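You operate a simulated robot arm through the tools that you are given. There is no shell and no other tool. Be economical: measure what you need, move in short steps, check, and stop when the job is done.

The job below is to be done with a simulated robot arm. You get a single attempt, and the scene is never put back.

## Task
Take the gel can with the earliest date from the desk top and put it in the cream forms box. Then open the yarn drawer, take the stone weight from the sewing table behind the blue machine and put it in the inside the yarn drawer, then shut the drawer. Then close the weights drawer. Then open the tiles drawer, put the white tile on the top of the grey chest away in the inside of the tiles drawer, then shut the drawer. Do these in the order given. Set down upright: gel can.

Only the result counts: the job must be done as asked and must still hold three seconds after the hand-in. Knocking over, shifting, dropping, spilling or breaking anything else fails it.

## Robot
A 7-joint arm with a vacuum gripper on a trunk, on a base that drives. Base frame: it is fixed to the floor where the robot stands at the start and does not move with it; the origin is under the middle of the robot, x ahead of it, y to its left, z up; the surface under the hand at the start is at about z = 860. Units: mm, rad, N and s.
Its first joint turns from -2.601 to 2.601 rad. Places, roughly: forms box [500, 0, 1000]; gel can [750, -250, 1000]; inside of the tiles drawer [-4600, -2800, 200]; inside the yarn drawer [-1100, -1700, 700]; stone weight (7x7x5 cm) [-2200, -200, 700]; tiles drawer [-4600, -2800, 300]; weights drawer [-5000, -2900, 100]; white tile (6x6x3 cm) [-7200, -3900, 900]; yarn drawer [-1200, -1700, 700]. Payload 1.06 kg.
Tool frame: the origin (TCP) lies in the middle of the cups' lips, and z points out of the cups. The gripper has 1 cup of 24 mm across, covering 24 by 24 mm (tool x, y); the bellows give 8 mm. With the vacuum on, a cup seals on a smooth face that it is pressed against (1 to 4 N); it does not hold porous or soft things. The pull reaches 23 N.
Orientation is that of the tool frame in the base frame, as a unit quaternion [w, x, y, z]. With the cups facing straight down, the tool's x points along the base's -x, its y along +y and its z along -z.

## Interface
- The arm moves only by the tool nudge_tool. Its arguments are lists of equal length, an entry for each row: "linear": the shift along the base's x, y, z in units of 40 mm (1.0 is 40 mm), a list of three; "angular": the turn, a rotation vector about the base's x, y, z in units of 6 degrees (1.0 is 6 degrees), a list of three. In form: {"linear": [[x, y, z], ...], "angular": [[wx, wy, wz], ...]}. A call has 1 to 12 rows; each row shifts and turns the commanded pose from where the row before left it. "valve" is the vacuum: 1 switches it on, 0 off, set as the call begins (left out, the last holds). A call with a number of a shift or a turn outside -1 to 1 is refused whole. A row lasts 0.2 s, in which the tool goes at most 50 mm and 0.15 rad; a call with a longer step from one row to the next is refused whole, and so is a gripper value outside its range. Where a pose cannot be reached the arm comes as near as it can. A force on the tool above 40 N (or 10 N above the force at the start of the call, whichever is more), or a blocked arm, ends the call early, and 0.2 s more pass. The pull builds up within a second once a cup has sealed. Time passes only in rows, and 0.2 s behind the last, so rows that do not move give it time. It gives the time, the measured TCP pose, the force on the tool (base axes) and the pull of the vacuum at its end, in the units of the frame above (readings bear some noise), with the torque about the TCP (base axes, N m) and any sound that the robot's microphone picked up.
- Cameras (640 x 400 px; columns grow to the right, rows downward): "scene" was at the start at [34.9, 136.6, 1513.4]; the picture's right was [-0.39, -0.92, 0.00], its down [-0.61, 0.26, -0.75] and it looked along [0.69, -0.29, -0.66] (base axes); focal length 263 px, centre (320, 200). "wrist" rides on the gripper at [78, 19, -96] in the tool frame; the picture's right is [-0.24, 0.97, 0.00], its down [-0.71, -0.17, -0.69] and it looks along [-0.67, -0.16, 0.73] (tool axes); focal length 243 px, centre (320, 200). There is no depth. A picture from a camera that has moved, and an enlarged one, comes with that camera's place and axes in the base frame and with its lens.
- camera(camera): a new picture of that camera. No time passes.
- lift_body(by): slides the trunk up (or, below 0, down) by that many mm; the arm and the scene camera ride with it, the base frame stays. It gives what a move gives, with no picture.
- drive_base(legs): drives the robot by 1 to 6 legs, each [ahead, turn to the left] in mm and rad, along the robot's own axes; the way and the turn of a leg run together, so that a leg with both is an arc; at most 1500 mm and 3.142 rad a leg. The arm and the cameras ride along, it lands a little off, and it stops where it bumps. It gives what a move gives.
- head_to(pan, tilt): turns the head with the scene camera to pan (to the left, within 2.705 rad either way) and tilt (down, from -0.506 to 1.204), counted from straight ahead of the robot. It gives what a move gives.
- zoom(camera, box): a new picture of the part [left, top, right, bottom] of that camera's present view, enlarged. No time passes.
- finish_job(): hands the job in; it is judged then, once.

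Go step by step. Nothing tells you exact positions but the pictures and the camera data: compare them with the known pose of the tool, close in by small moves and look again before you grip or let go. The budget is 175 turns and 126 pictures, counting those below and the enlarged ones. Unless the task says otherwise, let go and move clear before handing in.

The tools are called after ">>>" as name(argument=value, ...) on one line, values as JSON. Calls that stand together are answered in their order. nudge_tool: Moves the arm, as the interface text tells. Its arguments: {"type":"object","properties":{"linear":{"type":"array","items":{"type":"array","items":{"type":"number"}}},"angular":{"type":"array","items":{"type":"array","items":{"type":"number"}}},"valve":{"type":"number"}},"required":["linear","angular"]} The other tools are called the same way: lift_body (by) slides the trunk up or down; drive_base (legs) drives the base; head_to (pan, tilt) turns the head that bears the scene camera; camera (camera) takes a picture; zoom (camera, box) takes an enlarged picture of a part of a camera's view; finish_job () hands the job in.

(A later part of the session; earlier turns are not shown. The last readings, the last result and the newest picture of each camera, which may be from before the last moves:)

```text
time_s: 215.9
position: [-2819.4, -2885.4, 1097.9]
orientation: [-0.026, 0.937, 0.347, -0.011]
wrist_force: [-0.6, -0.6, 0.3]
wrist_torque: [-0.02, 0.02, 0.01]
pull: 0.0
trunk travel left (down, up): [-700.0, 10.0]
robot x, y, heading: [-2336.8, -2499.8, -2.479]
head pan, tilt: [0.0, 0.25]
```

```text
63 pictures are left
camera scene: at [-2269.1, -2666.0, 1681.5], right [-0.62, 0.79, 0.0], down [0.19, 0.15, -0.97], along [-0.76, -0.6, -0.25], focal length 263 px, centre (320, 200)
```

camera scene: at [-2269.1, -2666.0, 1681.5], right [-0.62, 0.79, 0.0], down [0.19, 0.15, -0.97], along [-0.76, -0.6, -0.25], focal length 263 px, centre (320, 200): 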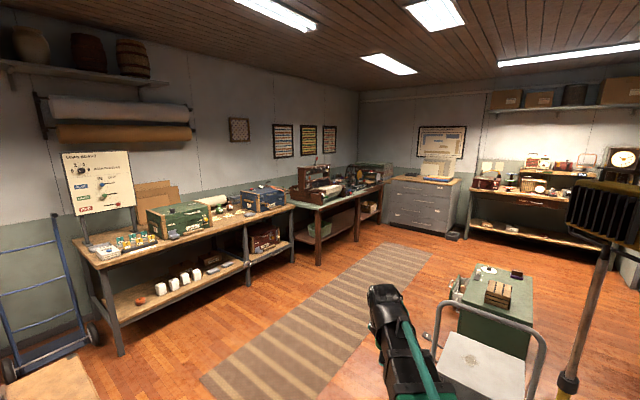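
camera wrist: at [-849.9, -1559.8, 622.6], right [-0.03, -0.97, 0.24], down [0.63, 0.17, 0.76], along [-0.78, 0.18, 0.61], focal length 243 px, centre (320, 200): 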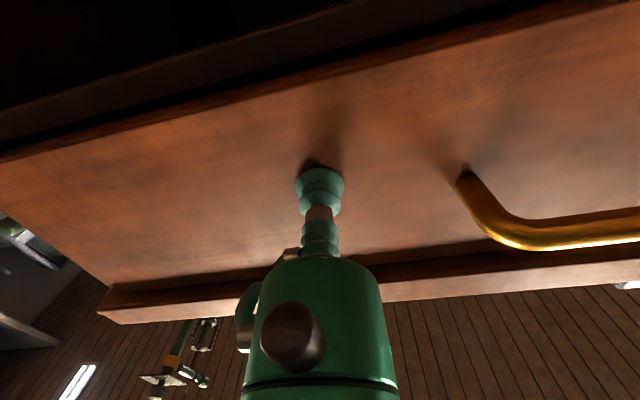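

>>> drive_base(legs=[[1500, 0], [0, -0.663], [1100, 0], [0, -1.57]])

>>> head_to(pan=0, tilt=0.85)

>>> camera(camera="scene")

```text
time_s: 234.1
position: [-4604.9, -2837.8, 1096.9]
orientation: [-0.021, 0.729, -0.684, 0.018]
wrist_force: [-0.9, 0.6, 1.0]
wrist_torque: [0.0, 0.03, 0.03]
pull: 0.0
trunk travel left (down, up): [-700.0, 10.0]
robot x, y, heading: [-4582.3, -3447.7, 1.594]
head pan, tilt: [0.0, 0.25]
```

```text
time_s: 235.1
position: [-4603.8, -2837.9, 1096.4]
orientation: [-0.021, 0.729, -0.684, 0.017]
wrist_force: [0.0, -0.7, 0.0]
wrist_torque: [0.02, 0.03, -0.01]
pull: 0.1
trunk travel left (down, up): [-700.0, 10.0]
robot x, y, heading: [-4586.8, -3451.7, 1.595]
head pan, tilt: [0.0, 0.85]
```

```text
62 pictures are left
camera scene: at [-4754.4, -3423.2, 1628.4], right [1.0, 0.02, 0.0], down [0.02, -0.75, -0.66], along [-0.02, 0.66, -0.75], focal length 263 px, centre (320, 200)
```

scene: 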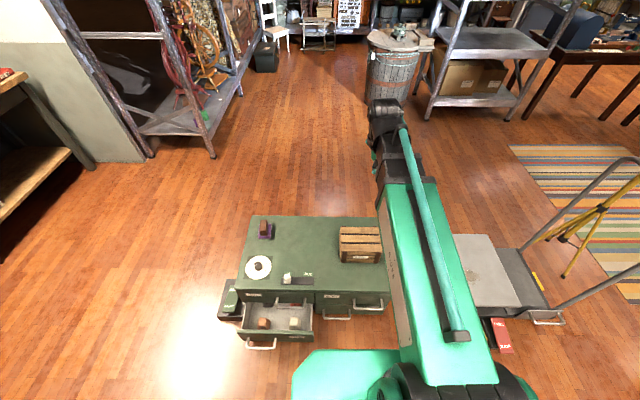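

Here is the green chest with an open lower-left drawer. Zoom in for labels.

>>> zoom(camera="scene", box=[200, 200, 420, 360])

>>> camera(camera="wrist")

```text
2.50 times, centred on (310, 280) of scene
camera zoom: at [-4754.4, -3423.2, 1628.4], right [1.0, 0.02, 0.0], down [0.02, -0.75, -0.66], along [-0.02, 0.66, -0.75], focal length 657 px, centre (345, 0)
```

zoom: 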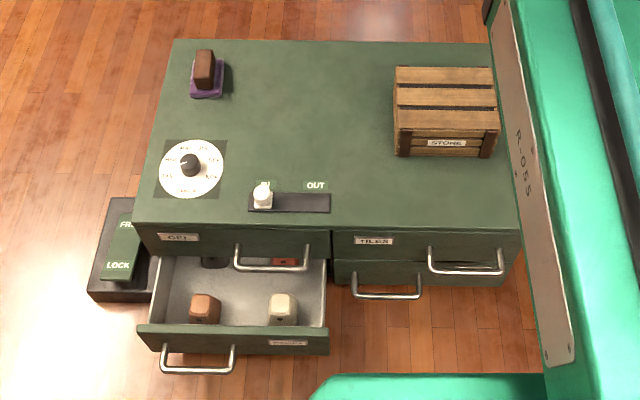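

```text
60 pictures are left
camera wrist: at [-4623.2, -2918.2, 1190.3], right [-0.98, 0.17, -0.05], down [0.09, 0.71, 0.7], along [0.16, 0.68, -0.72], focal length 243 px, centre (320, 200)
```

wrist: 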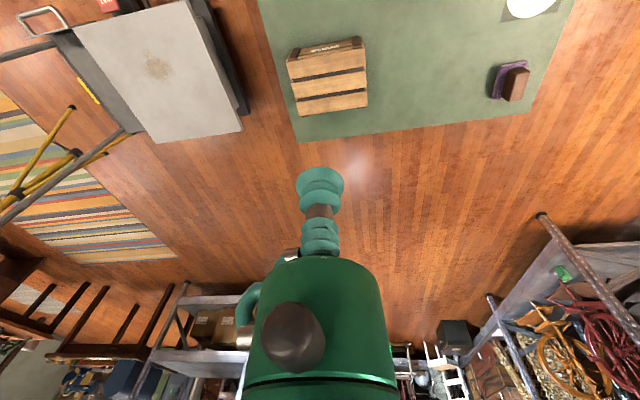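

The chest: top z≈372, front plane y≈-2908; TILES is upper right (x≈-4810…-4430), the weights drawer lower left, sticking out to y≈-3042. I'll reposition to about (-4760, -3730) facing it.

>>> drive_base(legs=[[0, -0.57], [-330, 0], [0, 0.55]])

>>> lift_body(by=-400)

>>> head_to(pan=0, tilt=0.75)

>>> camera(camera="scene")

```text
time_s: 240.4
position: [-4766.1, -3113.9, 1097.4]
orientation: [-0.021, 0.725, -0.688, 0.019]
wrist_force: [-0.2, 0.2, 0.1]
wrist_torque: [-0.01, 0.0, 0.0]
pull: 0.1
trunk travel left (down, up): [-700.0, 10.0]
robot x, y, heading: [-4754.7, -3726.4, 1.58]
head pan, tilt: [0.0, 0.85]
```

```text
time_s: 244.2
position: [-4765.1, -3112.8, 696.4]
orientation: [-0.02, 0.725, -0.688, 0.019]
wrist_force: [-0.3, 0.5, -0.3]
wrist_torque: [-0.01, 0.0, -0.01]
pull: 0.1
trunk travel left (down, up): [-300.0, 410.0]
robot x, y, heading: [-4753.7, -3726.1, 1.588]
head pan, tilt: [0.0, 0.85]
```

```text
time_s: 244.9
position: [-4765.1, -3112.5, 697.2]
orientation: [-0.021, 0.725, -0.688, 0.019]
wrist_force: [-0.1, 0.1, -0.1]
wrist_torque: [-0.01, 0.0, 0.0]
pull: 0.0
trunk travel left (down, up): [-300.0, 410.0]
robot x, y, heading: [-4754.5, -3727.8, 1.585]
head pan, tilt: [0.0, 0.75]
```

```text
59 pictures are left
camera scene: at [-4921.7, -3691.0, 1236.4], right [1.0, 0.01, 0.0], down [0.01, -0.68, -0.73], along [-0.01, 0.73, -0.68], focal length 263 px, centre (320, 200)
```

scene: 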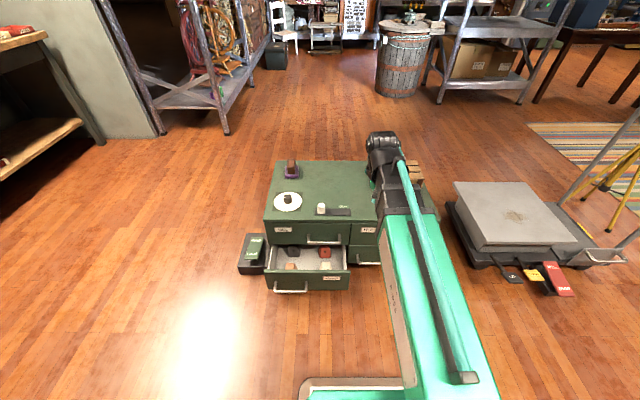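

>>> zoom(camera="scene", box=[230, 150, 390, 300])

```text
2.67 times, centred on (310, 225) of scene
camera zoom: at [-4921.7, -3691.0, 1236.4], right [1.0, 0.01, 0.0], down [0.01, -0.68, -0.73], along [-0.01, 0.73, -0.68], focal length 701 px, centre (347, 133)
```

zoom: 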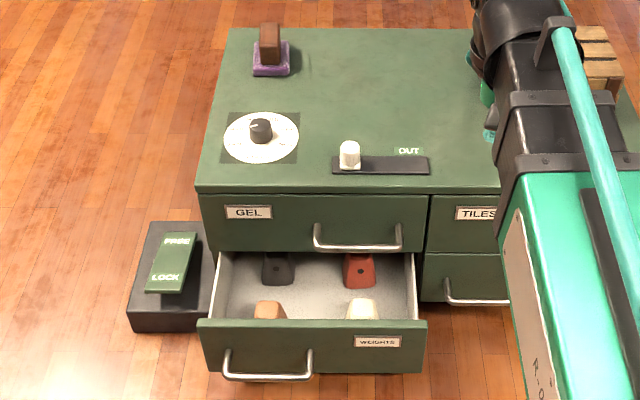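

The lower-left drawer is labelled WEIGHTS. I'll back up 100 mm, move the tool to x≈-4945, tilt it 45° forward, and lower in front of the drawer.

>>> drive_base(legs=[[-100, 0]])

>>> nudge_tool(linear=[[-0.56, 0.3, 0], [-0.56, 0.3, 0], [-0.56, 0.3, 0], [-0.56, 0.3, 0], [-0.56, 0.3, 0], [-0.56, 0.3, 0], [-0.56, 0.3, 0], [-0.56, 0.3, 0]], angular=[[1, 0.5, 0], [1, 0, 0], [1, 0, 0], [1, 0, 0], [1, 0, 0], [1, 0, 0], [1, 0, 0], [0.5, 0, 0]])

>>> lift_body(by=-295)

>>> camera(camera="wrist")

>>> camera(camera="scene")

```text
time_s: 246.1
position: [-4764.2, -3211.4, 696.6]
orientation: [-0.021, 0.725, -0.688, 0.018]
wrist_force: [0.2, -0.2, 0.6]
wrist_torque: [-0.02, 0.01, -0.04]
pull: 0.2
trunk travel left (down, up): [-300.0, 410.0]
robot x, y, heading: [-4749.5, -3822.7, 1.577]
head pan, tilt: [0.0, 0.75]
```

```text
time_s: 247.8
position: [-4944.3, -3113.9, 697.8]
orientation: [-0.28, 0.668, -0.637, -0.264]
wrist_force: [-0.3, -0.1, 0.2]
wrist_torque: [-0.03, 0.03, -0.01]
pull: 0.1
trunk travel left (down, up): [-300.0, 410.0]
robot x, y, heading: [-4753.0, -3823.9, 1.579]
head pan, tilt: [0.0, 0.75]
```

```text
time_s: 250.8
position: [-4943.8, -3113.3, 404.1]
orientation: [-0.28, 0.669, -0.636, -0.264]
wrist_force: [0.5, 0.1, 0.0]
wrist_torque: [0.0, 0.0, -0.03]
pull: 0.0
trunk travel left (down, up): [-5.0, 705.0]
robot x, y, heading: [-4752.6, -3825.0, 1.586]
head pan, tilt: [0.0, 0.75]
```

```text
57 pictures are left
camera wrist: at [-4959.1, -3237.4, 413.2], right [-0.98, 0.13, 0.13], down [0.13, 0.02, 0.99], along [0.13, 0.99, -0.03], focal length 243 px, centre (320, 200)
```

wrist: 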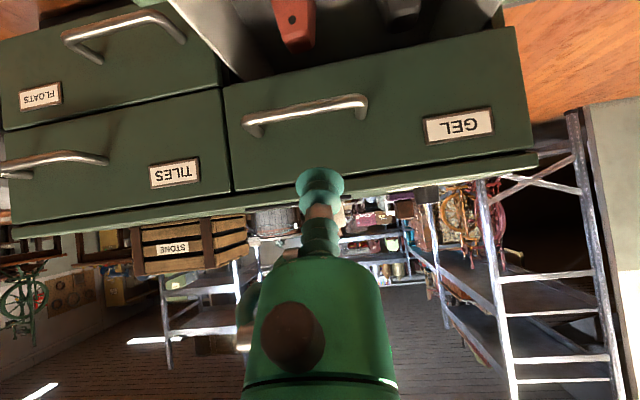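

```text
56 pictures are left
camera scene: at [-4920.5, -3788.4, 941.4], right [1.0, 0.01, 0.0], down [0.01, -0.68, -0.73], along [-0.01, 0.73, -0.68], focal length 263 px, centre (320, 200)
```

scene: 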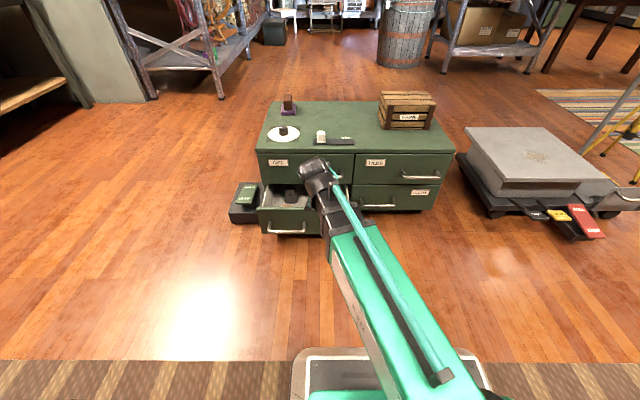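

Labels: GEL, TILES (upper right), FLOATS, WEIGHTS (open). Lower the tool to z≈155 in front of the WEIGHTS front.

>>> nudge_tool(linear=[[0, 0, -0.9], [0, 0, -0.9], [0, 0, -0.9], [0, 0, -0.9], [0, 0, -0.9], [0, 0, -0.9], [0, 0, -0.8]], angular=[[0, 0, 0], [0, 0, 0], [0, 0, 0], [0, 0, 0], [0, 0, 0], [0, 0, 0], [0, 0, 0]])

>>> camera(camera="wrist")

```text
time_s: 252.4
position: [-4944.0, -3113.6, 153.5]
orientation: [-0.28, 0.668, -0.637, -0.265]
wrist_force: [0.0, 0.4, 0.1]
wrist_torque: [-0.02, -0.01, -0.01]
pull: 0.1
trunk travel left (down, up): [-5.0, 705.0]
robot x, y, heading: [-4755.1, -3821.4, 1.588]
head pan, tilt: [0.0, 0.75]
```

```text
55 pictures are left
camera wrist: at [-4959.1, -3237.1, 162.8], right [-0.98, 0.13, 0.13], down [0.14, 0.02, 0.99], along [0.13, 0.99, -0.03], focal length 243 px, centre (320, 200)
```

wrist: 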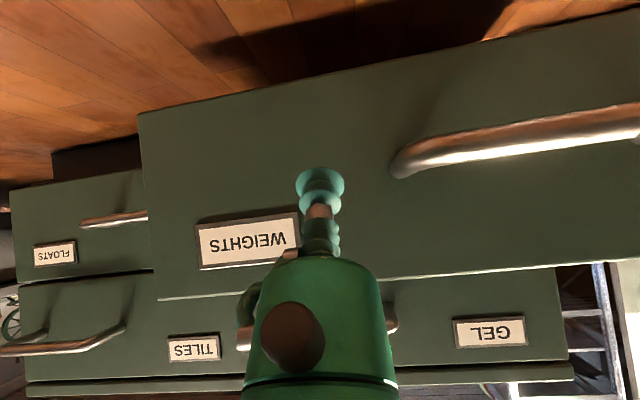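

Positioned beside the WEIGHTS label. Tilt a bit further and push forward.

>>> nudge_tool(linear=[[0, 0.1, 0], [0, 0.2, 0], [0, 0.2, 0]], angular=[[1, 0, 0], [1, 0, 0], [1, 0, 0]])

>>> nudge_tool(linear=[[0, 0.5, 0], [0, 0.5, 0], [0, 0.5, 0], [0, 0.5, 0], [0, 0.5, 0]], angular=[[0, 0, 0], [0, 0, 0], [0, 0, 0], [0, 0, 0], [0, 0, 0]])

>>> camera(camera="wrist")

```text
time_s: 253.2
position: [-4943.2, -3092.1, 154.2]
orientation: [-0.381, 0.616, -0.587, -0.362]
wrist_force: [0.2, -1.2, 0.5]
wrist_torque: [-0.01, -0.03, 0.01]
pull: 0.0
trunk travel left (down, up): [-5.0, 705.0]
robot x, y, heading: [-4750.9, -3826.8, 1.588]
head pan, tilt: [0.0, 0.75]
```

```text
time_s: 254.4
position: [-4944.6, -2992.0, 153.5]
orientation: [-0.382, 0.614, -0.588, -0.361]
wrist_force: [-0.7, 0.2, -0.7]
wrist_torque: [0.0, -0.02, 0.02]
pull: 0.1
trunk travel left (down, up): [-5.0, 705.0]
robot x, y, heading: [-4754.5, -3822.0, 1.579]
head pan, tilt: [0.0, 0.75]
```

```text
54 pictures are left
camera wrist: at [-4959.0, -3113.0, 124.5], right [-0.98, 0.09, 0.17], down [0.13, -0.29, 0.95], along [0.13, 0.95, 0.27], focal length 243 px, centre (320, 200)
```

wrist: 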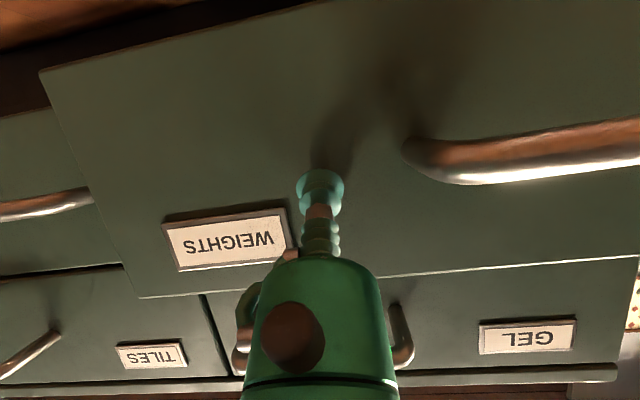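

Sliding in well. Continue the push.

>>> nudge_tool(linear=[[0, 0.5, 0], [0, 0.5, 0], [0, 0.4, 0], [0, 0.3, 0], [0, 0.15, 0]], angular=[[0, 0, 0], [0, 0, 0], [0, 0, 0], [0, 0, 0], [0, 0, 0]])

>>> camera(camera="wrist")

```text
time_s: 255.6
position: [-4942.5, -2920.2, 154.9]
orientation: [-0.381, 0.616, -0.587, -0.361]
wrist_force: [-0.1, -4.9, -0.7]
wrist_torque: [0.04, -0.05, 0.02]
pull: 0.0
trunk travel left (down, up): [-5.0, 705.0]
robot x, y, heading: [-4752.4, -3825.0, 1.584]
head pan, tilt: [0.0, 0.75]
```

```text
53 pictures are left
camera wrist: at [-4958.3, -3040.7, 126.4], right [-0.98, 0.09, 0.17], down [0.13, -0.29, 0.95], along [0.13, 0.95, 0.27], focal length 243 px, centre (320, 200)
```

wrist: 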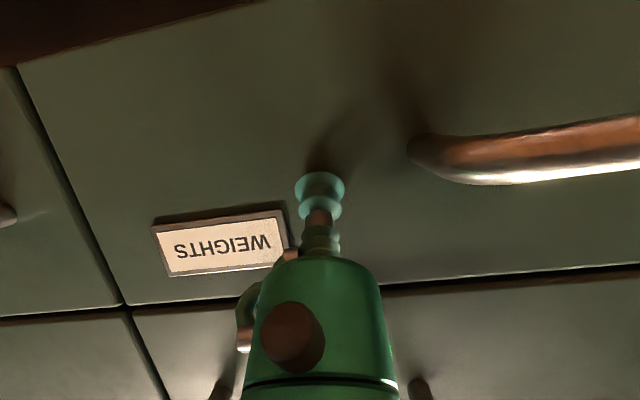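

Nearly flush. One more small press.

>>> nudge_tool(linear=[[0, 0.1, 0], [0, 0.08, 0]], angular=[[0, 0, 0], [0, 0, 0]])

>>> zoom(camera="scene", box=[220, 80, 460, 250])

```text
time_s: 256.2
position: [-4943.2, -2915.6, 154.9]
orientation: [-0.381, 0.615, -0.588, -0.36]
wrist_force: [4.0, -34.6, 0.4]
wrist_torque: [0.37, 0.19, 0.05]
pull: 0.1
trunk travel left (down, up): [-5.0, 705.0]
robot x, y, heading: [-4753.2, -3821.9, 1.586]
head pan, tilt: [0.0, 0.75]
```

```text
2.35 times, centred on (340, 165) of scene
camera zoom: at [-4920.5, -3789.0, 941.4], right [1.0, 0.01, 0.0], down [0.01, -0.68, -0.73], along [-0.01, 0.73, -0.68], focal length 618 px, centre (273, 282)
```

zoom: 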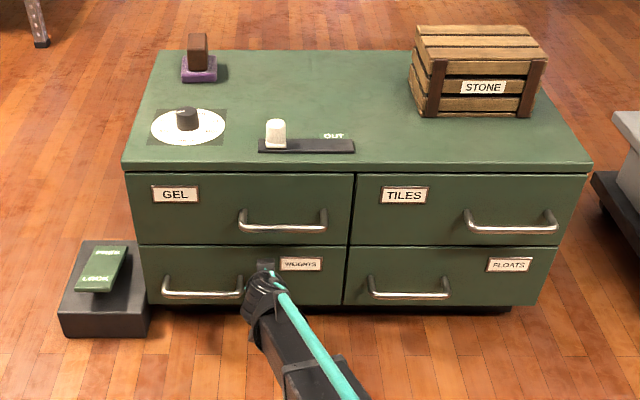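

WEIGHTS is closed against its stop. Back off and set the tool horizontal in front of the TILES front at (x≈-4660, z≈258), below the label.

>>> nudge_tool(linear=[[0, -0.5, 0], [0, -0.8, 0], [0, -0.8, 0], [0, -0.8, 0], [0.6, 0, 0.3], [0.8, 0, 0.4], [0.9, 0, 0.4], [0.9, 0, 0.4], [0.9, 0, 0.4], [0.9, 0, 0.4], [0.9, 0, 0.3], [0.9, 0, 0]], angular=[[0, 0, 0], [0, 0, 0], [0, 0, 0], [0, 0, 0], [0.55, 0, 0], [0.55, 0, 0], [0.55, 0, 0], [0.55, 0, 0], [0.55, 0, 0], [0.55, 0, 0], [0.55, 0, 0], [0.58, 0, 0]])

>>> camera(camera="wrist")

```text
time_s: 258.8
position: [-4780.1, -3036.8, 256.5]
orientation: [0.52, -0.503, 0.503, 0.472]
wrist_force: [-0.1, -0.6, -0.3]
wrist_torque: [0.0, 0.0, -0.01]
pull: 0.0
out of reach, approached as far as the arm can: row 10, 11, 12
trunk travel left (down, up): [-5.0, 705.0]
robot x, y, heading: [-4752.4, -3821.2, 1.585]
head pan, tilt: [0.0, 0.75]
```

```text
51 pictures are left
camera wrist: at [-4798.8, -3131.8, 178.3], right [-0.98, 0.05, 0.19], down [0.1, -0.68, 0.72], along [0.17, 0.73, 0.66], focal length 243 px, centre (320, 200)
```

wrist: 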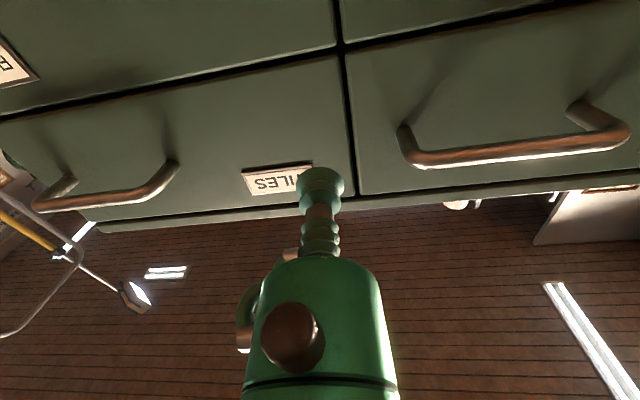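

>>> nudge_tool(linear=[[0.6, 0.3, 0], [0.8, 0.3, 0], [0.8, 0.3, 0], [0.8, 0, 0], [0, 0, 0]], angular=[[0, 0, 0.2], [0, 0, 0.26], [0, 0, 0], [0, 0, 0], [0, 0, 0]])

>>> camera(camera="wrist")

```text
time_s: 260.0
position: [-4772.2, -3013.2, 257.6]
orientation: [0.52, -0.503, 0.508, 0.467]
wrist_force: [0.7, -0.9, -0.7]
wrist_torque: [0.03, -0.01, 0.0]
pull: 0.1
out of reach, approached as far as the arm can: row 1, 2, 3, 4
trunk travel left (down, up): [-5.0, 705.0]
robot x, y, heading: [-4748.4, -3822.1, 1.58]
head pan, tilt: [0.0, 0.75]
```

```text
50 pictures are left
camera wrist: at [-4791.5, -3109.2, 179.7], right [-0.98, 0.06, 0.19], down [0.1, -0.68, 0.73], along [0.17, 0.73, 0.66], focal length 243 px, centre (320, 200)
```

wrist: 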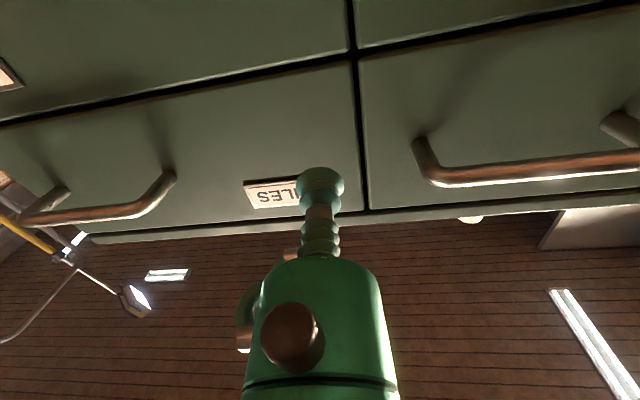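

The arm won't move laterally at this tilt, so I'll shift the base ~105 mm in +x.

>>> drive_base(legs=[[-120, 0], [0, -0.8], [150, 0], [0, 0.8]])

>>> camera(camera="wrist")

```text
time_s: 266.4
position: [-4665.2, -3028.5, 256.8]
orientation: [0.521, -0.503, 0.508, 0.467]
wrist_force: [-0.3, -0.1, -0.4]
wrist_torque: [0.02, -0.02, 0.0]
pull: 0.1
trunk travel left (down, up): [-5.0, 705.0]
robot x, y, heading: [-4650.5, -3839.5, 1.581]
head pan, tilt: [0.0, 0.75]
```

```text
49 pictures are left
camera wrist: at [-4685.1, -3124.5, 179.6], right [-0.98, 0.06, 0.19], down [0.1, -0.68, 0.73], along [0.17, 0.73, 0.66], focal length 243 px, centre (320, 200)
```

wrist: 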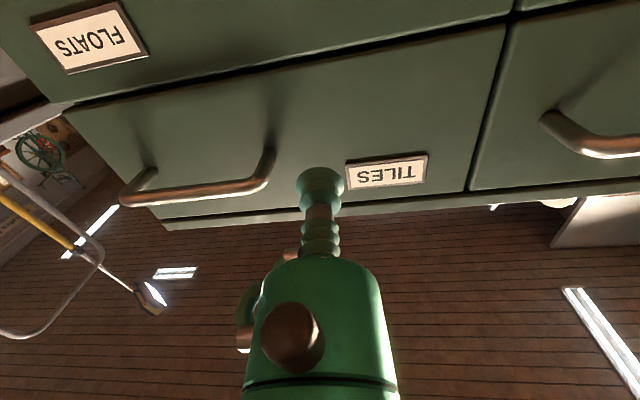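

Aligned on clean metal between handle and label. Approach with vacuum on.

>>> nudge_tool(linear=[[0, 0.7, 0.1], [0, 0.7, 0.1], [0, 0.6, 0], [0, 0.4, 0], [0, 0.2, 0], [0, 0.1, 0], [0, 0.1, 0]], angular=[[0, 0, 0.2], [0, 0, 0.2], [0, 0, 0], [0, 0, 0], [0, 0, 0], [0, 0, 0], [0, 0, 0]], valve=1)

>>> camera(camera="wrist")

```text
time_s: 268.0
position: [-4685.3, -2915.6, 269.4]
orientation: [-0.512, 0.513, -0.5, -0.475]
wrist_force: [4.1, -17.3, -3.7]
wrist_torque: [0.13, -0.1, 0.17]
pull: 23.1
out of reach, approached as far as the arm can: row 1, 2, 3
trunk travel left (down, up): [-5.0, 705.0]
robot x, y, heading: [-4650.5, -3838.1, 1.58]
head pan, tilt: [0.0, 0.75]
```

```text
48 pictures are left
camera wrist: at [-4701.3, -3013.1, 192.0], right [-0.98, 0.03, 0.19], down [0.12, -0.67, 0.73], along [0.15, 0.74, 0.65], focal length 243 px, centre (320, 200)
```

wrist: 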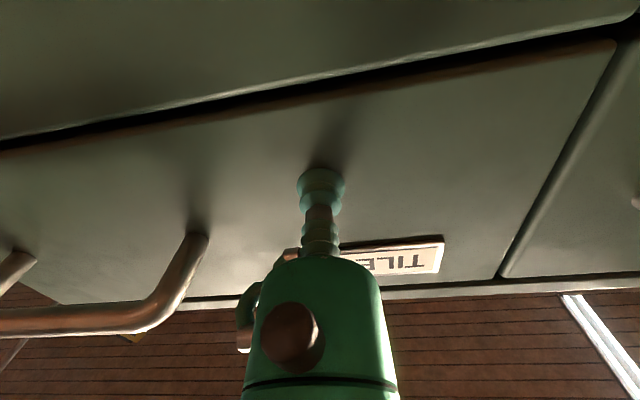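

Sealed. Pull with the base: 60 mm first.

>>> drive_base(legs=[[-60, 0]])

>>> camera(camera="wrist")

```text
time_s: 268.9
position: [-4683.4, -2975.6, 269.3]
orientation: [0.512, -0.512, 0.5, 0.475]
wrist_force: [7.6, 1.3, -3.7]
wrist_torque: [0.1, -0.01, 0.14]
pull: 22.7
trunk travel left (down, up): [-5.0, 705.0]
robot x, y, heading: [-4648.9, -3899.8, 1.578]
head pan, tilt: [0.0, 0.75]
```

```text
47 pictures are left
camera wrist: at [-4701.0, -3072.0, 191.9], right [-0.98, 0.03, 0.19], down [0.12, -0.67, 0.73], along [0.15, 0.74, 0.65], focal length 243 px, centre (320, 200)
```

wrist: 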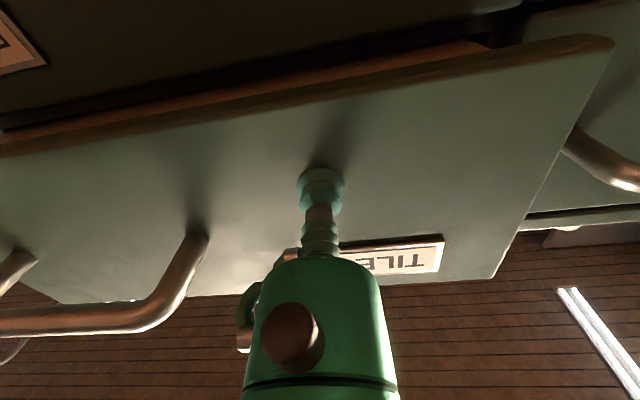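

The TILES drawer is opening. Pull another 90 mm.

>>> drive_base(legs=[[-90, 0]])

>>> zoom(camera="scene", box=[220, 60, 480, 240])

```text
time_s: 270.0
position: [-4683.1, -3064.0, 270.0]
orientation: [-0.512, 0.513, -0.5, -0.475]
wrist_force: [4.8, 2.2, -2.8]
wrist_torque: [0.11, -0.03, 0.15]
pull: 23.2
trunk travel left (down, up): [-5.0, 705.0]
robot x, y, heading: [-4646.5, -3991.4, 1.584]
head pan, tilt: [0.0, 0.75]
```

```text
2.22 times, centred on (350, 150) of scene
camera zoom: at [-4813.4, -3953.6, 941.4], right [1.0, 0.01, 0.0], down [0.01, -0.68, -0.73], along [-0.01, 0.73, -0.68], focal length 584 px, centre (253, 311)
```

zoom: 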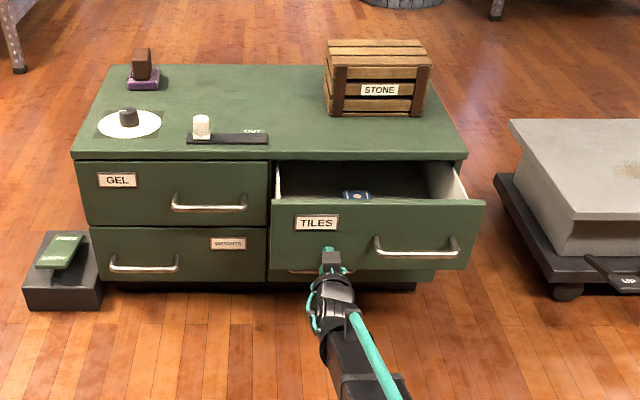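

Open ~150 mm with a blue tile inside. Pull 40 mm more by the arm, then release and back away.

>>> nudge_tool(linear=[[0, -0.2, 0], [0, -0.4, 0], [0, -0.4, 0]], angular=[[0, 0, 0], [0, 0, 0], [0, 0, 0]])

>>> nudge_tool(linear=[[0, 0, 0], [0, 0, 0], [0, 0, 0], [0, -0.3, 0], [0, -0.6, 0], [0, -0.8, 0]], angular=[[0, 0, 0], [0, 0, 0], [0, 0, 0], [0, 0, 0], [0, 0, 0], [0, 0, 0]], valve=0)

>>> camera(camera="wrist")

```text
time_s: 270.8
position: [-4683.3, -3106.1, 270.7]
orientation: [-0.512, 0.512, -0.501, -0.474]
wrist_force: [2.4, -1.2, -5.1]
wrist_torque: [0.12, -0.09, 0.1]
pull: 23.4
trunk travel left (down, up): [-5.0, 705.0]
robot x, y, heading: [-4645.0, -3989.0, 1.577]
head pan, tilt: [0.0, 0.75]
```

```text
time_s: 272.2
position: [-4683.9, -3172.2, 270.5]
orientation: [0.513, -0.511, 0.501, 0.474]
wrist_force: [-0.8, -0.2, 0.4]
wrist_torque: [0.01, 0.0, -0.01]
pull: 0.0
trunk travel left (down, up): [-5.0, 705.0]
robot x, y, heading: [-4645.2, -3987.8, 1.582]
head pan, tilt: [0.0, 0.75]
```

```text
45 pictures are left
camera wrist: at [-4701.0, -3268.5, 192.2], right [-0.98, 0.03, 0.19], down [0.12, -0.67, 0.73], along [0.15, 0.74, 0.65], focal length 243 px, centre (320, 200)
```

wrist: 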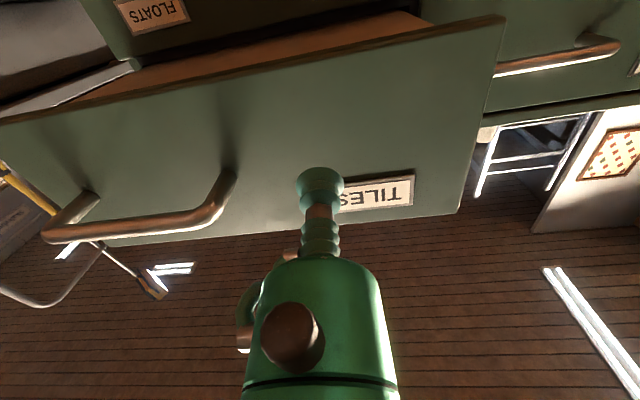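

TILES drawer is open ~190 mm. Now raise the trunk, fold the tool down, and look toward the grey chest.

>>> lift_body(by=400)

>>> nudge_tool(linear=[[0, -0.2, 0.3], [0, -0.2, 0.3], [0, -0.2, 0.3], [0, -0.2, 0], [0, -0.2, 0], [0, -0.2, 0], [0, -0.2, 0], [0, -0.2, 0], [0, -0.2, 0], [0, -0.2, 0], [0, -0.2, 0], [0, 0, 0]], angular=[[-1, 0, 0], [-1, 0, 0], [-1, 0, 0], [-1, 0, 0], [-1, 0, 0], [-1, 0, 0], [-1, 0, 0], [-1, 0, 0], [-1, 0, 0], [-1, 0, 0], [-1, 0, 0], [-1, 0, 0]])

>>> lift_body(by=300)

>>> head_to(pan=1.57, tilt=0.4)

>>> camera(camera="scene")

```text
time_s: 276.1
position: [-4683.6, -3171.6, 670.6]
orientation: [0.513, -0.512, 0.501, 0.474]
wrist_force: [0.1, -0.2, -0.2]
wrist_torque: [0.01, -0.01, -0.02]
pull: 0.0
trunk travel left (down, up): [-405.0, 305.0]
robot x, y, heading: [-4644.7, -3985.7, 1.58]
head pan, tilt: [0.0, 0.75]
```

```text
time_s: 278.7
position: [-4677.0, -3248.6, 696.2]
orientation: [-0.173, 0.704, -0.679, -0.12]
wrist_force: [0.6, 0.1, 0.3]
wrist_torque: [0.01, 0.01, 0.01]
pull: 0.0
out of reach, approached as far as the arm can: row 2, 3, 4
trunk travel left (down, up): [-405.0, 305.0]
robot x, y, heading: [-4643.3, -3992.7, 1.578]
head pan, tilt: [0.0, 0.75]
```

```text
time_s: 281.7
position: [-4676.2, -3248.2, 995.9]
orientation: [-0.173, 0.703, -0.679, -0.121]
wrist_force: [-0.2, -0.2, 0.1]
wrist_torque: [0.01, -0.02, 0.03]
pull: 0.1
trunk travel left (down, up): [-705.0, 5.0]
robot x, y, heading: [-4646.0, -3990.2, 1.58]
head pan, tilt: [0.0, 0.75]
```

```text
time_s: 283.3
position: [-4676.7, -3247.7, 995.1]
orientation: [-0.173, 0.703, -0.679, -0.121]
wrist_force: [-0.2, 0.5, -0.3]
wrist_torque: [-0.02, 0.0, -0.01]
pull: 0.2
trunk travel left (down, up): [-705.0, 5.0]
robot x, y, heading: [-4645.8, -3989.9, 1.58]
head pan, tilt: [1.571, 0.4]
```

```text
44 pictures are left
camera scene: at [-4905.3, -4037.6, 1672.5], right [-0.01, 1.0, 0.0], down [0.39, 0.0, -0.92], along [-0.92, -0.01, -0.39], focal length 263 px, centre (320, 200)
```

scene: 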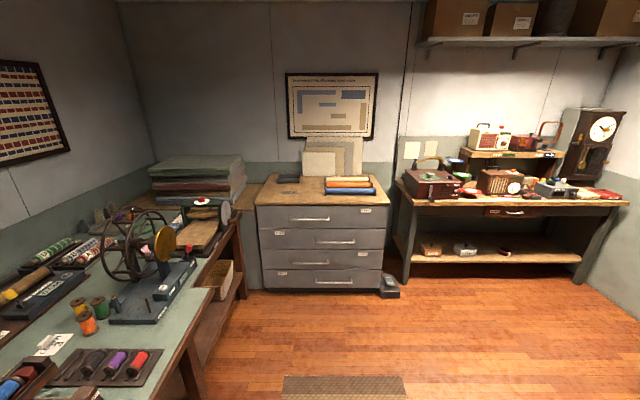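

I see the grey chest ahead. Zoom on its top to find the white tile.

>>> zoom(camera="scene", box=[245, 150, 405, 250])

```text
4.00 times, centred on (325, 200) of scene
camera zoom: at [-4905.3, -4037.6, 1672.5], right [-0.01, 1.0, 0.0], down [0.39, 0.0, -0.92], along [-0.92, -0.01, -0.39], focal length 1051 px, centre (300, 200)
```

zoom: 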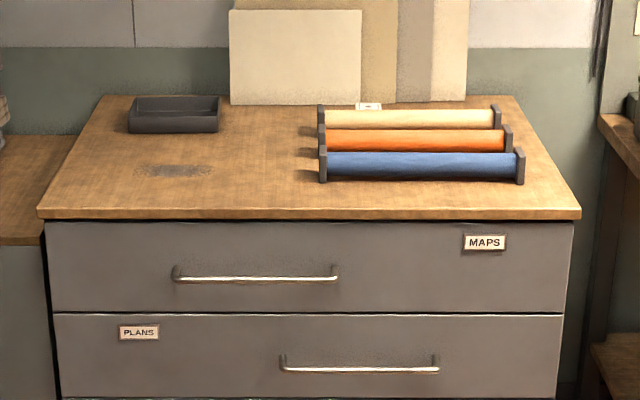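

The white tile shows as a small white square behind the three rolls, at about (-7213, -3905, ~930). First straighten and raise the tool, then drive closer.

>>> nudge_tool(linear=[[0, 0, 0.5], [0, 0, 0.5], [0, 0, 0.5], [0, 0, 0.5], [0, 0, 0.5]], angular=[[-0.8, 0.13, 0], [-0.8, 0.13, 0], [-0.8, 0.13, 0], [-0.8, 0.13, 0], [-0.8, 0.12, 0]])

>>> drive_base(legs=[[0, 1.51], [1250, 0]])

>>> head_to(pan=0, tilt=0.6)

>>> camera(camera="scene")

>>> camera(camera="wrist")

```text
time_s: 284.5
position: [-4676.0, -3248.5, 1096.7]
orientation: [0.0, 0.719, -0.695, -0.001]
wrist_force: [-0.4, 0.5, 0.1]
wrist_torque: [0.0, -0.01, -0.02]
pull: 0.1
trunk travel left (down, up): [-705.0, 5.0]
robot x, y, heading: [-4643.6, -3990.8, 1.582]
head pan, tilt: [1.571, 0.4]
```

```text
time_s: 294.5
position: [-6623.8, -3977.7, 1098.0]
orientation: [0.0, 1.0, 0.008, -0.001]
wrist_force: [-0.6, 0.7, 0.0]
wrist_torque: [-0.02, 0.01, 0.01]
pull: 0.1
trunk travel left (down, up): [-705.0, 5.0]
robot x, y, heading: [-5882.0, -3959.2, 3.132]
head pan, tilt: [1.571, 0.4]
```

```text
time_s: 296.1
position: [-6623.7, -3977.5, 1096.4]
orientation: [-0.001, 1.0, 0.008, 0.0]
wrist_force: [0.9, 0.6, 0.8]
wrist_torque: [-0.03, -0.03, 0.02]
pull: 0.1
trunk travel left (down, up): [-705.0, 5.0]
robot x, y, heading: [-5879.0, -3967.0, 3.134]
head pan, tilt: [0.0, 0.6]
```

```text
42 pictures are left
camera scene: at [-5924.6, -4133.1, 1654.3], right [0.01, 1.0, 0.0], down [0.56, 0.0, -0.83], along [-0.83, 0.01, -0.56], focal length 263 px, centre (320, 200)
```

scene: 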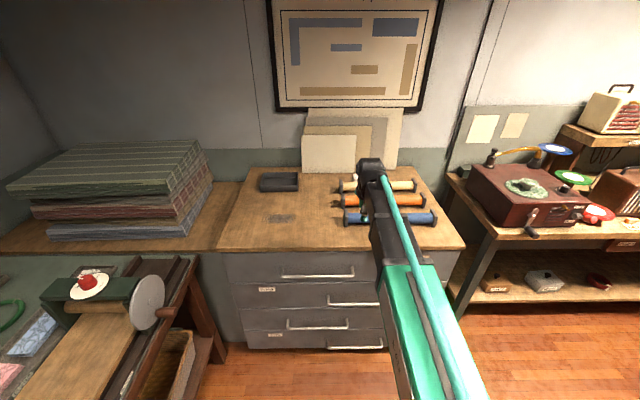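

```text
41 pictures are left
camera wrist: at [-6544.7, -3996.3, 1191.6], right [-0.22, -0.98, 0.0], down [-0.71, 0.16, 0.69], along [-0.67, 0.15, -0.73], focal length 243 px, centre (320, 200)
```

wrist: 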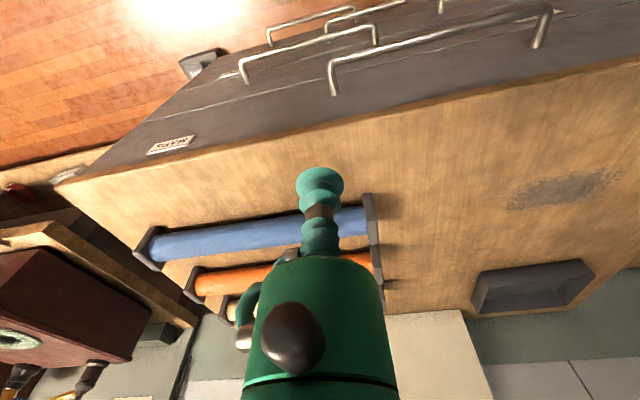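

Drive forward 435 mm so the tile is within reach, then look again with the arm swung so the tile is visible.

>>> drive_base(legs=[[435, 0]])

>>> camera(camera="wrist")

>>> camera(camera="scene")

```text
time_s: 298.8
position: [-7059.9, -3974.2, 1097.0]
orientation: [0.001, 1.0, 0.009, 0.0]
wrist_force: [-0.1, -0.3, 0.7]
wrist_torque: [0.0, -0.01, -0.05]
pull: 0.1
trunk travel left (down, up): [-705.0, 5.0]
robot x, y, heading: [-6318.2, -3956.5, 3.134]
head pan, tilt: [0.0, 0.6]
```

```text
40 pictures are left
camera wrist: at [-6981.0, -3992.6, 1191.3], right [-0.22, -0.98, 0.0], down [-0.71, 0.16, 0.69], along [-0.67, 0.15, -0.73], focal length 243 px, centre (320, 200)
```

wrist: 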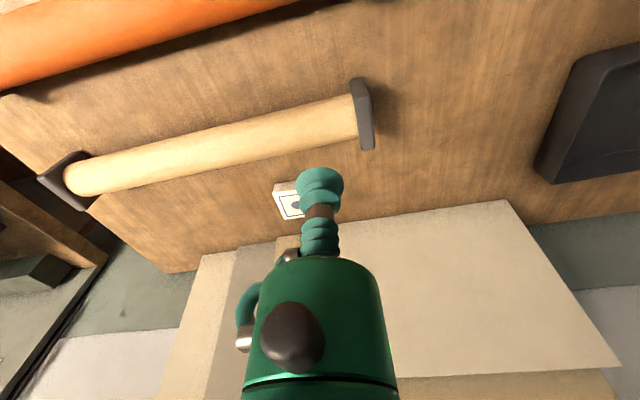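

```text
39 pictures are left
camera scene: at [-6361.2, -4129.1, 1654.2], right [0.01, 1.0, 0.0], down [0.57, -0.01, -0.82], along [-0.82, 0.01, -0.57], focal length 263 px, centre (320, 200)
```

scene: 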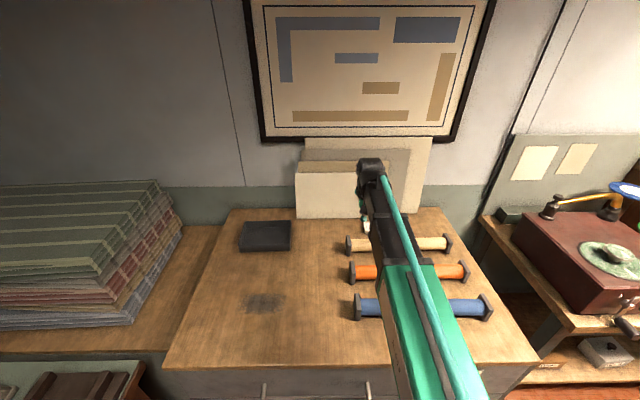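

Tile located near (-7216, -3899). Move over it at z≈1010 and check.

>>> nudge_tool(linear=[[-0.7, 0.4, -0.2], [-0.7, 0.4, -0.3], [-0.7, 0.4, -0.4], [-0.7, 0.4, -0.4], [-0.7, 0.3, -0.4], [-0.4, 0, -0.45], [0, 0, 0]], angular=[[0, 0, 0], [0, 0, 0], [0, 0, 0], [0, 0, 0], [0, 0, 0], [0, 0, 0], [0, 0, 0]])

>>> camera(camera="wrist")

```text
time_s: 300.4
position: [-7216.4, -3898.3, 1011.7]
orientation: [0.0, 1.0, 0.008, -0.001]
wrist_force: [0.2, 0.2, 0.1]
wrist_torque: [-0.01, 0.03, 0.0]
pull: 0.0
trunk travel left (down, up): [-705.0, 5.0]
robot x, y, heading: [-6317.9, -3960.9, 3.128]
head pan, tilt: [0.0, 0.6]
```

```text
38 pictures are left
camera wrist: at [-7137.2, -3915.8, 1105.5], right [-0.22, -0.98, 0.0], down [-0.71, 0.16, 0.69], along [-0.67, 0.15, -0.73], focal length 243 px, centre (320, 200)
```

wrist: 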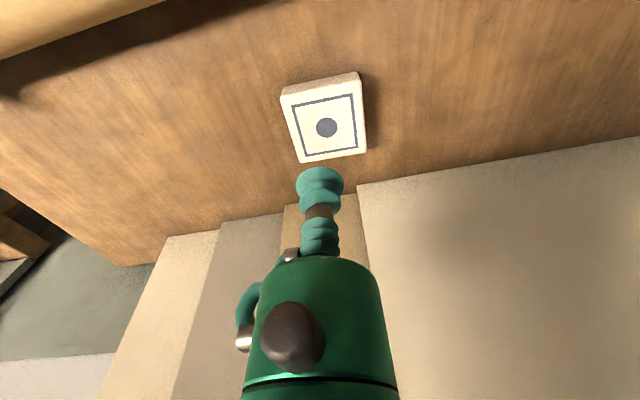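

>>> nudge_tool(linear=[[-0.2, -0.06, -0.6], [0, 0, -0.6], [0, 0, -0.4], [0, 0, 0]], angular=[[0, 0, 0], [0, 0, 0], [0, 0, 0], [0, 0, 0]])

>>> camera(camera="wrist")

```text
time_s: 301.4
position: [-7223.9, -3900.5, 946.3]
orientation: [0.0, 1.0, 0.007, -0.001]
wrist_force: [0.7, -0.1, -1.0]
wrist_torque: [0.0, 0.0, 0.02]
pull: 0.1
trunk travel left (down, up): [-705.0, 5.0]
robot x, y, heading: [-6317.5, -3962.2, 3.135]
head pan, tilt: [0.0, 0.6]
```

```text
37 pictures are left
camera wrist: at [-7144.7, -3917.8, 1040.9], right [-0.22, -0.98, 0.0], down [-0.71, 0.16, 0.69], along [-0.67, 0.15, -0.73], focal length 243 px, centre (320, 200)
```

wrist: 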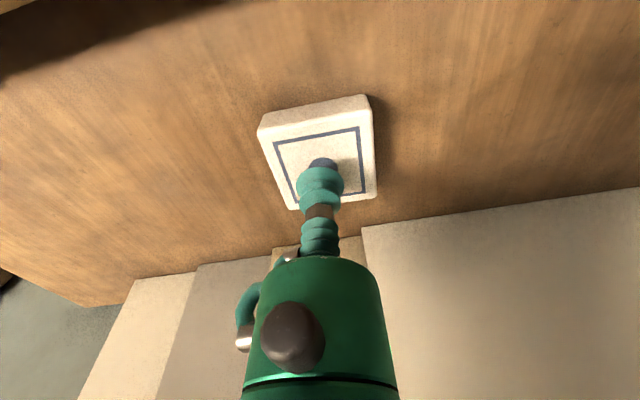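

Centred. Vacuum on and descend slowly.

>>> nudge_tool(linear=[[0, 0, -0.25], [0, 0, -0.12], [0, 0, -0.08], [0, 0, 0]], angular=[[0, 0, 0], [0, 0, 0], [0, 0, 0], [0, 0, 0]], valve=1)

```text
time_s: 302.4
position: [-7224.5, -3901.6, 929.5]
orientation: [0.0, 1.0, 0.008, -0.001]
wrist_force: [-2.4, 1.4, 4.6]
wrist_torque: [-0.02, -0.01, -0.01]
pull: 22.8
trunk travel left (down, up): [-705.0, 5.0]
robot x, y, heading: [-6316.9, -3959.4, 3.13]
head pan, tilt: [0.0, 0.6]
```

Sealed. Lift straight up and bring it back toward me.

>>> nudge_tool(linear=[[0, 0, 0.15], [0, 0, 0.4], [0, 0, 0.7], [0, 0, 0.8], [0, 0, 0.8], [0.2, 0, 0.8], [0.6, -0.2, 0.4], [0.8, -0.4, 0.2], [0.8, -0.4, 0], [0.8, -0.4, 0], [0.6, -0.4, 0], [0.4, 0, 0]], angular=[[0, 0, 0], [0, 0, 0], [0, 0, 0], [0, 0, 0], [0, 0, 0], [0, 0, 0], [0, 0, 0], [0, 0, 0], [0, 0, 0], [0, 0, 0], [0, 0, 0], [0, 0, 0]])

>>> camera(camera="wrist")

```text
time_s: 305.0
position: [-7055.5, -3972.6, 1100.2]
orientation: [-0.001, 1.0, 0.008, -0.001]
wrist_force: [-0.2, 0.4, -1.2]
wrist_torque: [0.0, 0.02, 0.02]
pull: 23.6
trunk travel left (down, up): [-705.0, 5.0]
robot x, y, heading: [-6320.0, -3960.7, 3.133]
head pan, tilt: [0.0, 0.6]
```

```text
36 pictures are left
camera wrist: at [-6975.6, -3990.9, 1194.8], right [-0.22, -0.98, 0.0], down [-0.71, 0.16, 0.69], along [-0.67, 0.15, -0.73], focal length 243 px, centre (320, 200)
```

wrist: 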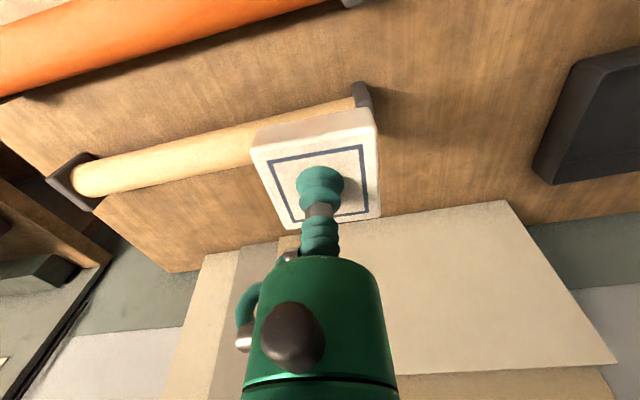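

Tile held. Reverse down the aisle, turn right to face the green chest, and advance.

>>> drive_base(legs=[[-1500, 0], [-180, 0], [0, -1.56]])

>>> head_to(pan=0, tilt=0.75)

>>> camera(camera="scene")

```text
time_s: 317.4
position: [-4644.2, -3254.6, 1099.3]
orientation: [-0.001, 0.717, -0.697, -0.001]
wrist_force: [0.8, -0.3, -1.0]
wrist_torque: [0.01, 0.0, -0.04]
pull: 22.7
trunk travel left (down, up): [-705.0, 5.0]
robot x, y, heading: [-4620.2, -3991.5, 1.576]
head pan, tilt: [0.0, 0.6]
```

```text
time_s: 318.1
position: [-4644.5, -3254.5, 1100.3]
orientation: [0.0, 0.717, -0.697, 0.0]
wrist_force: [0.6, -0.5, -1.7]
wrist_torque: [0.0, -0.03, 0.0]
pull: 23.1
trunk travel left (down, up): [-705.0, 5.0]
robot x, y, heading: [-4621.3, -3989.6, 1.58]
head pan, tilt: [0.0, 0.75]
```

```text
35 pictures are left
camera scene: at [-4788.6, -3954.7, 1641.4], right [1.0, 0.0, 0.0], down [0.0, -0.68, -0.73], along [0.0, 0.73, -0.68], focal length 263 px, centre (320, 200)
```

scene: 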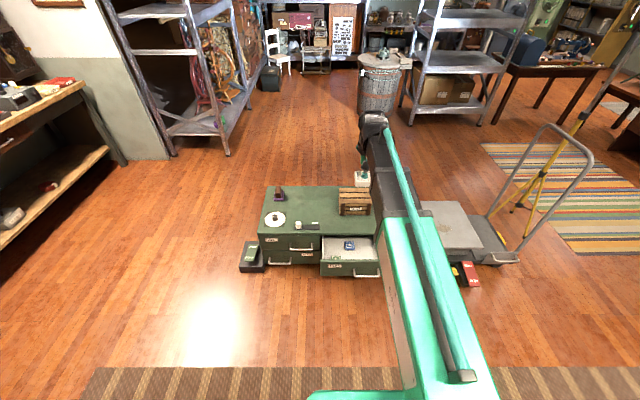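

>>> zoom(camera="scene", box=[300, 210, 400, 290])

>>> drive_base(legs=[[230, 0]])

>>> lift_body(by=-400)

>>> camera(camera="wrist")

```text
5.00 times, centred on (350, 250) of scene
camera zoom: at [-4788.6, -3954.7, 1641.4], right [1.0, 0.0, 0.0], down [0.0, -0.68, -0.73], along [0.0, 0.73, -0.68], focal length 1314 px, centre (170, -50)
```

zoom: 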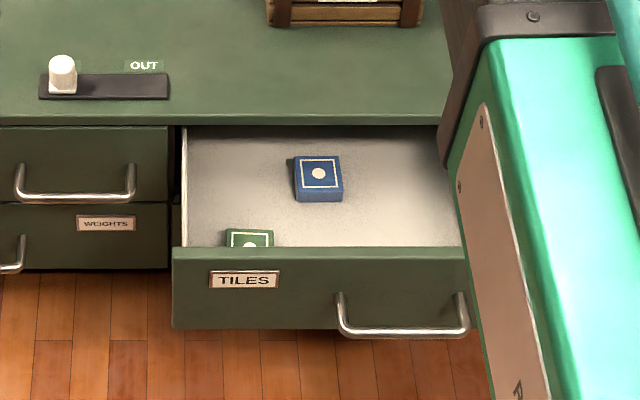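

```text
time_s: 319.8
position: [-4645.9, -3019.8, 1099.8]
orientation: [0.001, 0.717, -0.698, -0.001]
wrist_force: [-0.3, 0.2, -1.6]
wrist_torque: [-0.03, 0.0, -0.02]
pull: 22.9
trunk travel left (down, up): [-705.0, 5.0]
robot x, y, heading: [-4622.9, -3756.2, 1.574]
head pan, tilt: [0.0, 0.75]
```

```text
time_s: 323.6
position: [-4645.7, -3018.5, 700.1]
orientation: [-0.001, 0.717, -0.697, -0.001]
wrist_force: [0.5, 0.2, -1.7]
wrist_torque: [0.01, 0.03, -0.01]
pull: 22.8
trunk travel left (down, up): [-305.0, 405.0]
robot x, y, heading: [-4626.8, -3757.1, 1.573]
head pan, tilt: [0.0, 0.75]
```

```text
33 pictures are left
camera wrist: at [-4661.6, -3098.1, 794.7], right [-0.98, 0.21, 0.0], down [0.15, 0.71, 0.69], along [0.14, 0.67, -0.73], focal length 243 px, centre (320, 200)
```

wrist: 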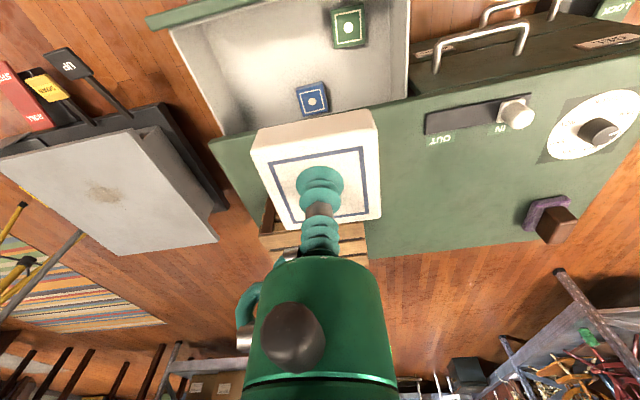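

The drawer holds a green tile (≈(-4697,-3015)) and a blue tile (≈(-4603,-2900)); the right half is free. I'll aim for (-4530, -3003) and yaw the tool so the camera doesn't hang over the drawer front.

>>> nudge_tool(linear=[[0.25, 0.03, 0], [0.25, 0.03, 0], [0.25, 0.03, 0], [0.25, 0.03, 0], [0.25, 0.03, 0], [0.25, 0.03, 0], [0.25, 0.03, 0], [0.25, 0.03, 0], [0.25, 0.03, 0], [0.25, 0.03, 0], [0.2, 0.03, 0], [0.2, 0.03, 0]], angular=[[0, 0, -1], [0, 0, -1], [0, 0, -1], [0, 0, -1], [0, 0, -1], [0, 0, -1], [0, 0, -1], [0, 0, -1], [0, 0, -1], [0, 0, -1], [0, 0, -1], [0, 0, -1]])

>>> nudge_tool(linear=[[0, 0, 0], [0, 0, 0], [0, 0, 0], [0, 0, 0]], angular=[[0, 0, -1], [0, 0, -1], [0, 0, -0.8], [0, 0, 0]])

>>> lift_body(by=-250)

>>> camera(camera="wrist")

```text
time_s: 326.2
position: [-4529.2, -3005.6, 699.7]
orientation: [0.001, -0.17, 0.985, 0.0]
wrist_force: [-0.1, -0.5, -2.2]
wrist_torque: [-0.02, -0.03, 0.02]
pull: 23.5
trunk travel left (down, up): [-305.0, 405.0]
robot x, y, heading: [-4624.2, -3757.5, 1.571]
head pan, tilt: [0.0, 0.75]
```

```text
time_s: 327.2
position: [-4528.6, -3004.9, 699.2]
orientation: [0.001, -0.023, 1.0, 0.0]
wrist_force: [-0.6, -1.1, -1.7]
wrist_torque: [-0.02, 0.01, 0.0]
pull: 22.6
trunk travel left (down, up): [-305.0, 405.0]
robot x, y, heading: [-4623.3, -3757.4, 1.578]
head pan, tilt: [0.0, 0.75]
```

```text
time_s: 329.8
position: [-4528.2, -3005.3, 450.4]
orientation: [0.001, -0.024, 1.0, -0.001]
wrist_force: [0.4, 0.0, -1.3]
wrist_torque: [-0.04, 0.0, -0.02]
pull: 23.0
trunk travel left (down, up): [-55.0, 655.0]
robot x, y, heading: [-4622.3, -3757.8, 1.577]
head pan, tilt: [0.0, 0.75]
```

```text
32 pictures are left
camera wrist: at [-4607.3, -2989.4, 544.4], right [0.19, 0.98, 0.0], down [0.71, -0.14, 0.69], along [0.67, -0.13, -0.73], focal length 243 px, centre (320, 200)
```

wrist: 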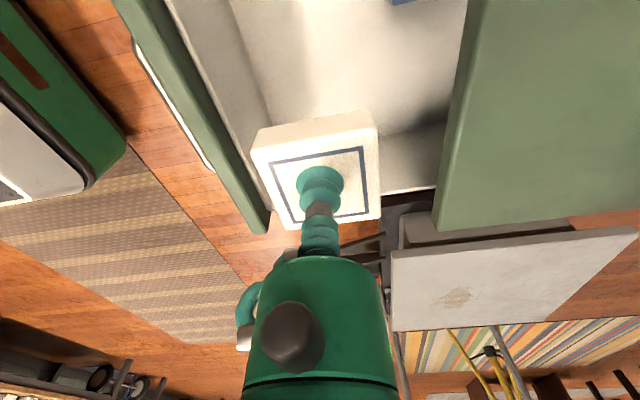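

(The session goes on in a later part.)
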